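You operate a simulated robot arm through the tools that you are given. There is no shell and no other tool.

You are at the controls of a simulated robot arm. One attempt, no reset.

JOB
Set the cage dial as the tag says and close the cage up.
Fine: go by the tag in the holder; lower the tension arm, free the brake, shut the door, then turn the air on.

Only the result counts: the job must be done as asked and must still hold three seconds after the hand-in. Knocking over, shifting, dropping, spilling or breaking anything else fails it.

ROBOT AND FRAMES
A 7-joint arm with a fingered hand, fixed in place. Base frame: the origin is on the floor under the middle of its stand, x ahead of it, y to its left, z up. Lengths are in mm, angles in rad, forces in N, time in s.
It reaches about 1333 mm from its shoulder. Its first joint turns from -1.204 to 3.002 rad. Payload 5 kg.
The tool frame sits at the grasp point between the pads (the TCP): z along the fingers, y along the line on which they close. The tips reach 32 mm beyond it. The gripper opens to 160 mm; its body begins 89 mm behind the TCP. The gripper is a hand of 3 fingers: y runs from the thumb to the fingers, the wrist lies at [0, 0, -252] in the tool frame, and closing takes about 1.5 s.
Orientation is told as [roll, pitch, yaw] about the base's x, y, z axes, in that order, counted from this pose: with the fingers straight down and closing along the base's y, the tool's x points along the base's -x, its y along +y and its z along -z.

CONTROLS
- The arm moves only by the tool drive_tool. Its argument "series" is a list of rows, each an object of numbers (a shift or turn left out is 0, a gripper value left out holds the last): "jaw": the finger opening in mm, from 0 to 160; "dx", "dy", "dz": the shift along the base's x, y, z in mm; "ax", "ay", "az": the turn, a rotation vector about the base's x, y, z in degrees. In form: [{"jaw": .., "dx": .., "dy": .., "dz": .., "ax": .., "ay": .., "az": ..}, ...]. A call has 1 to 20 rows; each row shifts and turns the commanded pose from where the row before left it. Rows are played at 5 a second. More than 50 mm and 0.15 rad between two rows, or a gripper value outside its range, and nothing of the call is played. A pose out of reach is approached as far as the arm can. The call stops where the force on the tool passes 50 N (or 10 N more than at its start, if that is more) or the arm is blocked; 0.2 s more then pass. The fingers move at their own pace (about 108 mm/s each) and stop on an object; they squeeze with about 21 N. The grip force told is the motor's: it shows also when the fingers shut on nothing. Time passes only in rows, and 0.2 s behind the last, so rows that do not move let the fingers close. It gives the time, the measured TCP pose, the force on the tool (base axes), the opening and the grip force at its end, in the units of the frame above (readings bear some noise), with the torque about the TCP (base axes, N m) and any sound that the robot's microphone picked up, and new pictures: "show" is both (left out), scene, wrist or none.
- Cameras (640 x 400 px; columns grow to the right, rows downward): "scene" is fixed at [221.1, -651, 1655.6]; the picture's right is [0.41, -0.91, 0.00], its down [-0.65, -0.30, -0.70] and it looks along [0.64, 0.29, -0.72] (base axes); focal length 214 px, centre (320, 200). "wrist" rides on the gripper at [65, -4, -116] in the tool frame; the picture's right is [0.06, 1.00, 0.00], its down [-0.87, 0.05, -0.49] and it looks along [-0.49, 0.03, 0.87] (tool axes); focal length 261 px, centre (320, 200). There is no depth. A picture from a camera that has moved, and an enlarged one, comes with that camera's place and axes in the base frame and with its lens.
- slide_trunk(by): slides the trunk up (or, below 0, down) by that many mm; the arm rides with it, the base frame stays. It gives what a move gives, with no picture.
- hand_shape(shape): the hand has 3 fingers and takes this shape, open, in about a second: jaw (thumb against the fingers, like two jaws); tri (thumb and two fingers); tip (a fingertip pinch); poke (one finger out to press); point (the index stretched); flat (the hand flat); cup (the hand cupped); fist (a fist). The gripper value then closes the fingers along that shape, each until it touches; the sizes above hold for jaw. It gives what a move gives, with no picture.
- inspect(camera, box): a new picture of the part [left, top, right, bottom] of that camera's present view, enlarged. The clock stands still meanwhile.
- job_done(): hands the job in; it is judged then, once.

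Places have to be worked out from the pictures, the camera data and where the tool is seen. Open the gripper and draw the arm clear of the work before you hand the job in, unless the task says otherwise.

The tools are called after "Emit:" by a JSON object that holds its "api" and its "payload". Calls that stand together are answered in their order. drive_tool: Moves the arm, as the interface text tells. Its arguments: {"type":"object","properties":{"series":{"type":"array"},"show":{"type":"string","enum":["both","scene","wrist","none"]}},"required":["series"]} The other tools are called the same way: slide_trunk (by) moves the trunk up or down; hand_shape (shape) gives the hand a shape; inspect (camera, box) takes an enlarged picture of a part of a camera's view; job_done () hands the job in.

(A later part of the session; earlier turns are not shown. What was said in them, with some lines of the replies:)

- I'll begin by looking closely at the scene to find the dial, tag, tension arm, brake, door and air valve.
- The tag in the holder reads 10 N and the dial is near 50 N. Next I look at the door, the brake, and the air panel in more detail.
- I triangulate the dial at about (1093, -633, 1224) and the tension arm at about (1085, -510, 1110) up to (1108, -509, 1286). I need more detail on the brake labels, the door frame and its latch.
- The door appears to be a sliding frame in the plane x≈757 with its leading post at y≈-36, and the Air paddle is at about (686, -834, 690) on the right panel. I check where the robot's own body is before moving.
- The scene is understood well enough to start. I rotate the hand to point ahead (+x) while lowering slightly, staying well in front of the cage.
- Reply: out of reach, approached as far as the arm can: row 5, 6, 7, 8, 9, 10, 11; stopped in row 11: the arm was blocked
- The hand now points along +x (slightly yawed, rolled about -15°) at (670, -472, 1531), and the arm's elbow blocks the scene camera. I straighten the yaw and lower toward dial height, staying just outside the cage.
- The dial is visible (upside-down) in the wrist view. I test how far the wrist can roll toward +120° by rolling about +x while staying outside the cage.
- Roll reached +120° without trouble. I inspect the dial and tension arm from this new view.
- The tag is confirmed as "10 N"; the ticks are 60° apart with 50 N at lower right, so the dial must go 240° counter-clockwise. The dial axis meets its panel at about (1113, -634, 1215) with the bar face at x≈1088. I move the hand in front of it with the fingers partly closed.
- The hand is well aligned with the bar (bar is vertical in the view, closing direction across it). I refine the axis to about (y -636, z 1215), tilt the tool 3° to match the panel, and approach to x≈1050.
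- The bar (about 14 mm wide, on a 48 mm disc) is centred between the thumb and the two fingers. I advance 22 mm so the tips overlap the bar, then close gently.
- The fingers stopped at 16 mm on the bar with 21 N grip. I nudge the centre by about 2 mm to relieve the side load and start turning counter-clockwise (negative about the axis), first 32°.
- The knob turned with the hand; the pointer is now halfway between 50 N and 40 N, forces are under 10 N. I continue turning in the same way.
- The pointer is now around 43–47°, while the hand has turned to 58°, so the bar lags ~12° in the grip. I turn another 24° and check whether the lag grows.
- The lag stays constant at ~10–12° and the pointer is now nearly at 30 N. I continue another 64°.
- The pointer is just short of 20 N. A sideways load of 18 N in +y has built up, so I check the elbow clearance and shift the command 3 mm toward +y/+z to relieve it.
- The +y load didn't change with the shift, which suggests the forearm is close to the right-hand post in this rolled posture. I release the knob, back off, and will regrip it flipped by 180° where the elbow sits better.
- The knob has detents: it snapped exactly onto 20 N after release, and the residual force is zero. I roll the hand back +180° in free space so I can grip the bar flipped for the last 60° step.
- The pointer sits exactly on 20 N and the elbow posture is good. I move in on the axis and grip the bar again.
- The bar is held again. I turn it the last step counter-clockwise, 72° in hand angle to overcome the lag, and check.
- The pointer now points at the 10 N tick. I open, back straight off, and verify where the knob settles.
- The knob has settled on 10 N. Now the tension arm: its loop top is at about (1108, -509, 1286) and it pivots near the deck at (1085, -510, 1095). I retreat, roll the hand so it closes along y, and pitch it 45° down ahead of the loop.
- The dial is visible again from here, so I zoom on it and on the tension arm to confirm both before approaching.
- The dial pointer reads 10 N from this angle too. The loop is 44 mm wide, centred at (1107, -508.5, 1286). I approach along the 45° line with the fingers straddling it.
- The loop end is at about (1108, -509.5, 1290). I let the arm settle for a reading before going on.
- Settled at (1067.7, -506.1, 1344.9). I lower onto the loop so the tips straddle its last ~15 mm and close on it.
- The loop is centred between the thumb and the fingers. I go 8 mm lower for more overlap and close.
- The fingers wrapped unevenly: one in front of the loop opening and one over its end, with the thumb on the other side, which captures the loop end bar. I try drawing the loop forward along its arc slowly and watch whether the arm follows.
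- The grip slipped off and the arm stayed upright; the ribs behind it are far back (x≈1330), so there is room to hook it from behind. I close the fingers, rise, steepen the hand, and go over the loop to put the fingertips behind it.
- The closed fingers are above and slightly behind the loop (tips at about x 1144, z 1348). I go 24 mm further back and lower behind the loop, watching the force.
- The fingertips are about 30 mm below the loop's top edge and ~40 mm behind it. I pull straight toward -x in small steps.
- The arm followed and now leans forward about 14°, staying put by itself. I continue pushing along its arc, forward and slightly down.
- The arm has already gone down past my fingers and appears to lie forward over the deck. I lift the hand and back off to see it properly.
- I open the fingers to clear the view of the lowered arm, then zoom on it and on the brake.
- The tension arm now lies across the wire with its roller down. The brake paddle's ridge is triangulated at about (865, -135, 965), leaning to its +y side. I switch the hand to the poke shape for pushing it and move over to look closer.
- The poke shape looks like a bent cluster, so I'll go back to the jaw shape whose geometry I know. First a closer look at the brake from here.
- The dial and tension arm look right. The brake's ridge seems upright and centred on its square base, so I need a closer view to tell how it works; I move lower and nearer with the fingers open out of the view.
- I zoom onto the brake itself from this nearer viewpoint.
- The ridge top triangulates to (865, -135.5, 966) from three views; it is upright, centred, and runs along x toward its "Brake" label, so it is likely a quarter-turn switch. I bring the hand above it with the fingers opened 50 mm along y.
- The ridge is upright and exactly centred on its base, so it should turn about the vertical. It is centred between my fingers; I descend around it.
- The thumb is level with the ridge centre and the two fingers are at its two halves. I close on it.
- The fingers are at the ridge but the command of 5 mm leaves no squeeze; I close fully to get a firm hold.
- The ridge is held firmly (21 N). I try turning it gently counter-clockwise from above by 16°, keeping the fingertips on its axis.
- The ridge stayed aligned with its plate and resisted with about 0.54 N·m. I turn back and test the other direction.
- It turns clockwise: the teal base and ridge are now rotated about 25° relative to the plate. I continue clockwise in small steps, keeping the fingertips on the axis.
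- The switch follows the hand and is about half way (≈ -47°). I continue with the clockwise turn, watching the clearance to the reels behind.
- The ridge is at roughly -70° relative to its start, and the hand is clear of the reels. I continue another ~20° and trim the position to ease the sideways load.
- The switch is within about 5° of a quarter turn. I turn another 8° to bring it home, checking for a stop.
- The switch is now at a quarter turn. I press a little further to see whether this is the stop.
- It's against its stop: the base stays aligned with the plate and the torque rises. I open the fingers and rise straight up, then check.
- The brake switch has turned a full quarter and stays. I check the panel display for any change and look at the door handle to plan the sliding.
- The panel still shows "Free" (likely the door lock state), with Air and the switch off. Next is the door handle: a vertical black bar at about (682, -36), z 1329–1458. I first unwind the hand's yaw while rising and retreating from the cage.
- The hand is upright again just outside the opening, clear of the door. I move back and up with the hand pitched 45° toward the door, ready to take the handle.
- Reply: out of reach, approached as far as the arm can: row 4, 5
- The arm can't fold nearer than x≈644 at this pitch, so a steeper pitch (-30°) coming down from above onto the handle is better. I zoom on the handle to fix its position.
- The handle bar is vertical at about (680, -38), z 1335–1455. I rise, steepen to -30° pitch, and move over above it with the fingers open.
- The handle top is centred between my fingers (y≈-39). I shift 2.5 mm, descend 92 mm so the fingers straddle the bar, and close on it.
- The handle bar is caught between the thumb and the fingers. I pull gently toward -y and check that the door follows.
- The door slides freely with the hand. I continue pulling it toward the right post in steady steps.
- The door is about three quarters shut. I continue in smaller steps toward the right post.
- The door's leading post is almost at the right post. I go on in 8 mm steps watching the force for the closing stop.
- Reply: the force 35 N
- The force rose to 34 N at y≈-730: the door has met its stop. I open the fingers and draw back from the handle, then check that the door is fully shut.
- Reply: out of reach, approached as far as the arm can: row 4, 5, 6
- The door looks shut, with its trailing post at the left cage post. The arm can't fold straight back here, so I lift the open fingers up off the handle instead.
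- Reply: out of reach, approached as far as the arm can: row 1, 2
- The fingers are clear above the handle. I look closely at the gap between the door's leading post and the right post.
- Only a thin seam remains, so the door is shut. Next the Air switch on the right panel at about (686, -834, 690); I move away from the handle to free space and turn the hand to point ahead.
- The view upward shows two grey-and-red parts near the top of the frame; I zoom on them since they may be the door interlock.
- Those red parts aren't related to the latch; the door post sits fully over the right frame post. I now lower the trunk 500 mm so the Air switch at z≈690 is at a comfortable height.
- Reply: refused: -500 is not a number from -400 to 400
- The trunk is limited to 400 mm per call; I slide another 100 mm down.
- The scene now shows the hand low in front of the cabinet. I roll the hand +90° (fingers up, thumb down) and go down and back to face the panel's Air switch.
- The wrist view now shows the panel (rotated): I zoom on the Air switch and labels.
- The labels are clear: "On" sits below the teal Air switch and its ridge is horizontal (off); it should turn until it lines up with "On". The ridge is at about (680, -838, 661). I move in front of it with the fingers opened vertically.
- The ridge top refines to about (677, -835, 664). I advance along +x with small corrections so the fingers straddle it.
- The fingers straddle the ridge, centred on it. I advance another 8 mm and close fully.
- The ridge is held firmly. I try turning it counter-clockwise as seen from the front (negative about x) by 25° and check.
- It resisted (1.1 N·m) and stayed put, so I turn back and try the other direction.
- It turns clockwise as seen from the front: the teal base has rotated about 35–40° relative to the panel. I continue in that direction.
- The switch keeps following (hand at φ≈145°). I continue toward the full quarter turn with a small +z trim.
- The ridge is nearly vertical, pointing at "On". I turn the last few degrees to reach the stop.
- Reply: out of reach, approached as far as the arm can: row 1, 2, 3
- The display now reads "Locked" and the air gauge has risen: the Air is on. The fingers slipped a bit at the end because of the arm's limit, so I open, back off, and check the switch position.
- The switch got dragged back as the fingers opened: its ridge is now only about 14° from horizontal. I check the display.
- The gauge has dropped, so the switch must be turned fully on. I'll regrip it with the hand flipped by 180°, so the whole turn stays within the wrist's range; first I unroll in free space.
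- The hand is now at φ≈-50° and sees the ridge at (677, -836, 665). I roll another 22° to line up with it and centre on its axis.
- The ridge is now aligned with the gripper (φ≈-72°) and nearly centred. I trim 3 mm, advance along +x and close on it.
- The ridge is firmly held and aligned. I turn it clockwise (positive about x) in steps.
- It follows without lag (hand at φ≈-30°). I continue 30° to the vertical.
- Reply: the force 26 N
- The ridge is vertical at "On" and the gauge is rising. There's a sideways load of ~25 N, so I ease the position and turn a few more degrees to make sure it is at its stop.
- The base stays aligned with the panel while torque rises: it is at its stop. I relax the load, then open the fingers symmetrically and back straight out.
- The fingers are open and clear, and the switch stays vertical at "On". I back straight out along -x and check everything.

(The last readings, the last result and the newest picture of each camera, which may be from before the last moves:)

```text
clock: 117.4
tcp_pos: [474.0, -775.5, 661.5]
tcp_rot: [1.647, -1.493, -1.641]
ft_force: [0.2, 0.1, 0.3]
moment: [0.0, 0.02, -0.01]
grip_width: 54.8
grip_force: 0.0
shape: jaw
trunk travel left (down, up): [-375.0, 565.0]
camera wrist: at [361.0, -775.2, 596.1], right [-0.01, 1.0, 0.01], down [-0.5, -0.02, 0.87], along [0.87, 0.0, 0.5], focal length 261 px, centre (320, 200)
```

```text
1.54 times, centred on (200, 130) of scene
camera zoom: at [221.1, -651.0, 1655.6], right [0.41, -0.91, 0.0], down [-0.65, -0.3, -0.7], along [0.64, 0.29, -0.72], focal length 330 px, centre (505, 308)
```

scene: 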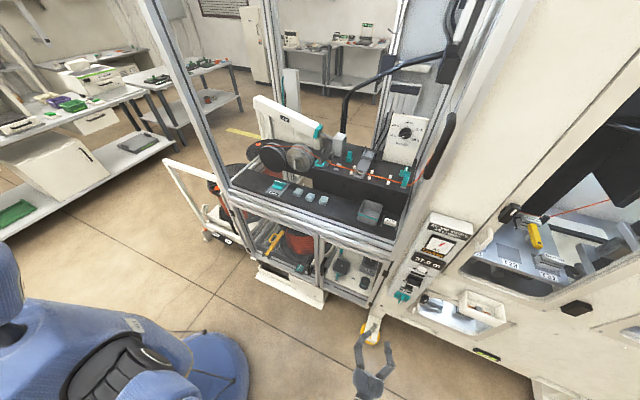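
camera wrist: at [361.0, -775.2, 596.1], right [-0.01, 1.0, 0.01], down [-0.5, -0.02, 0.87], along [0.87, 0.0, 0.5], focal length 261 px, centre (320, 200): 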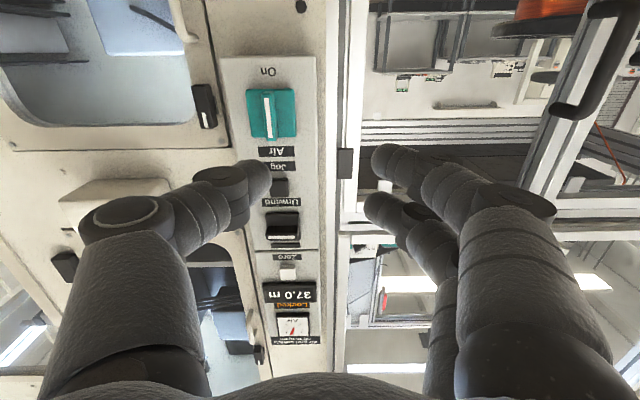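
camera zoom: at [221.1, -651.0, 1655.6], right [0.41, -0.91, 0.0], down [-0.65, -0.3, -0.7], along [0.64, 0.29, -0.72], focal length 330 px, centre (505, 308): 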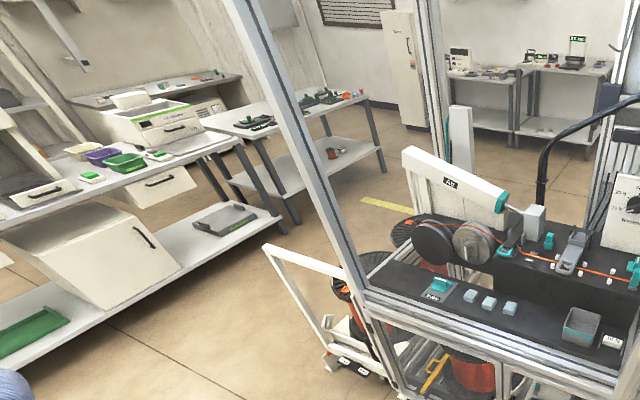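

The gauge has risen well up with "Locked" shown; the dial, arm, brake and door all look right. I draw the arm further clear with the gripper open and take a last close look.

Emit:
{"api": "drive_tool", "payload": {"series": [{"dx": -10, "dy": 40, "jaw": 120}, {"dy": 45}, {"dy": 45}, {}, {}]}}

Emit:
{"api": "inspect", "payload": {"camera": "scene", "box": [385, 110, 430, 145]}}

Emit:
{"api": "inspect", "payload": {"camera": "scene", "box": [395, 205, 485, 310]}}

Emit:
{"api": "inspect", "payload": {"camera": "scene", "box": [255, 165, 305, 200]}}

Emit:
{"api": "inspect", "payload": {"camera": "scene", "box": [340, 130, 420, 200]}}

```text
clock: 118.6
tcp_pos: [461.9, -647.5, 660.1]
tcp_rot: [1.644, -1.492, -1.638]
ft_force: [-0.2, 1.0, 0.4]
moment: [0.0, -0.04, -0.01]
grip_width: 119.7
grip_force: 0.1
shape: jaw
trunk travel left (down, up): [-375.0, 565.0]
camera wrist: at [348.7, -645.8, 594.9], right [-0.01, 1.0, 0.01], down [-0.5, -0.02, 0.87], along [0.87, 0.0, 0.5], focal length 261 px, centre (320, 200)
```

scene: 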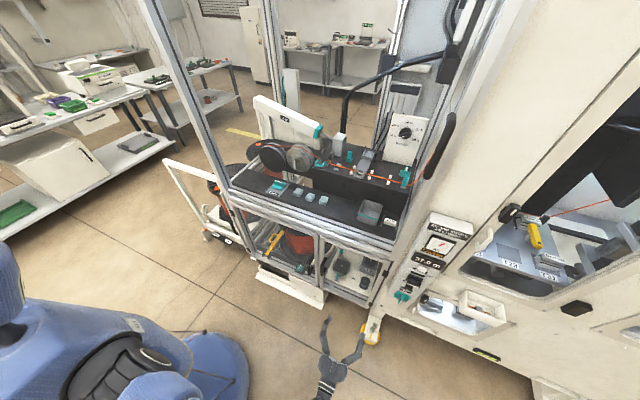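
wrist: 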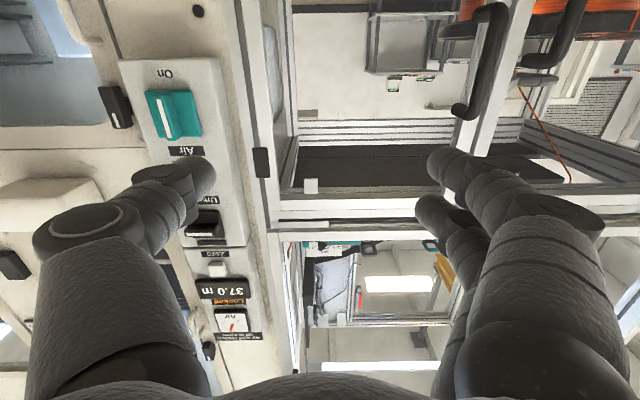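

```text
11.43 times, centred on (408, 128) of scene
camera zoom: at [221.1, -651.0, 1655.6], right [0.41, -0.91, 0.0], down [-0.65, -0.3, -0.7], along [0.64, 0.29, -0.72], focal length 2451 px, centre (-680, 1029)
```

zoom: 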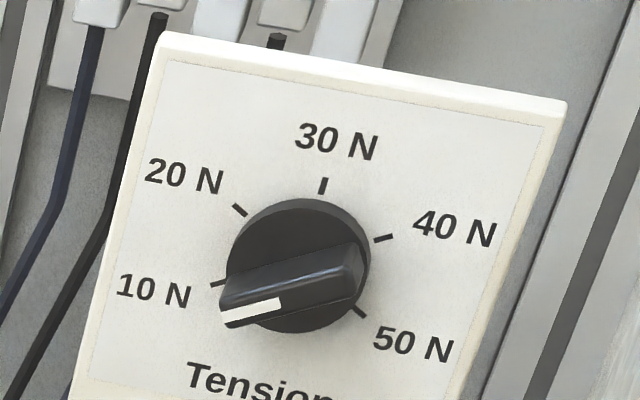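

```text
3.81 times, centred on (440, 258) of scene
camera zoom: at [221.1, -651.0, 1655.6], right [0.41, -0.91, 0.0], down [-0.65, -0.3, -0.7], along [0.64, 0.29, -0.72], focal length 817 px, centre (-137, -19)
```

zoom: 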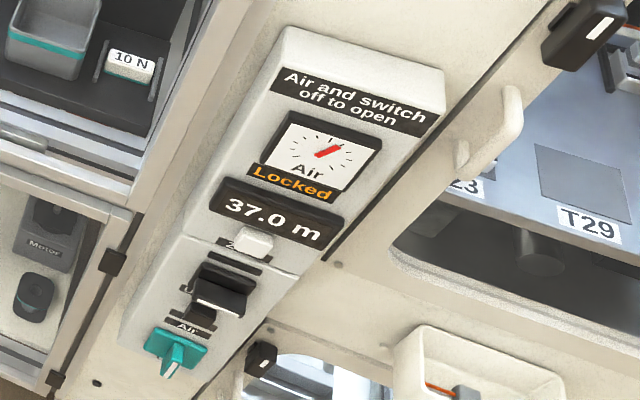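

```text
11.43 times, centred on (280, 182) of scene
camera zoom: at [221.1, -651.0, 1655.6], right [0.41, -0.91, 0.0], down [-0.65, -0.3, -0.7], along [0.64, 0.29, -0.72], focal length 2451 px, centre (777, 400)
```

zoom: 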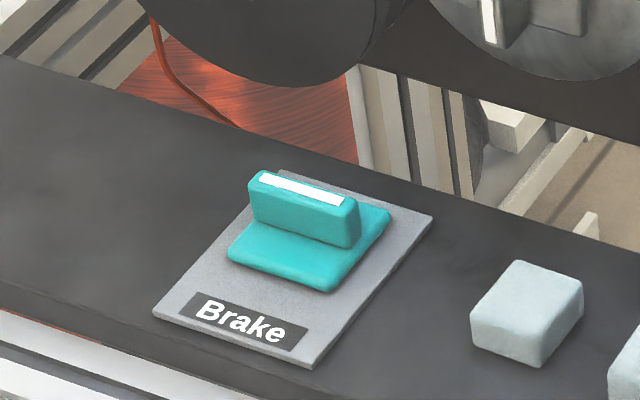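

```text
5.71 times, centred on (380, 165) of scene
camera zoom: at [221.1, -651.0, 1655.6], right [0.41, -0.91, 0.0], down [-0.65, -0.3, -0.7], along [0.64, 0.29, -0.72], focal length 1226 px, centre (-23, 400)
```

zoom: 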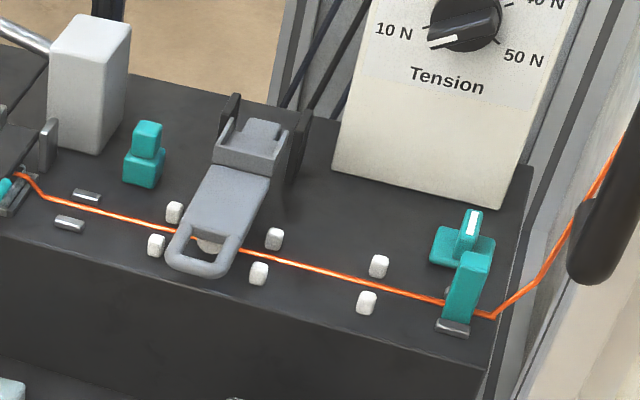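

Everything checks out: dial on 10 N, tension arm down on the wire, brake turned to free, door shut and "Locked", and the air on with the gauge up. The gripper is open and the arm is clear, so I hand the job in.

Emit:
{"api": "job_done", "payload": {}}

```text
The job is handed in.
```

I set the cage dial to 10 N as the tag says, closed up the cage, and handed the job in; I haven't seen the verdict.

- **Dial:** turned from 50 N to 10 N. It clicked into place there and stayed.
- **Tension arm:** lowered. It lies across the wire with its roller down. It dropped the last part on its own as I pushed it forward.
- **Brake:** turned a full quarter turn to its stop. Nothing on the machine confirms "free". I judged it from the handle, which first pointed at the "Brake" label and now lies across it.
- **Door:** slid shut until it met its stop.
- **Air:** the switch is at "On". The display changed from "Free" to "Locked" and the gauge rose. My first try slipped back when I let go, so I gripped the switch again and turned it fully to its stop.

The gripper is open and the arm is clear of the work. I saw nothing else knocked over, moved or broken.
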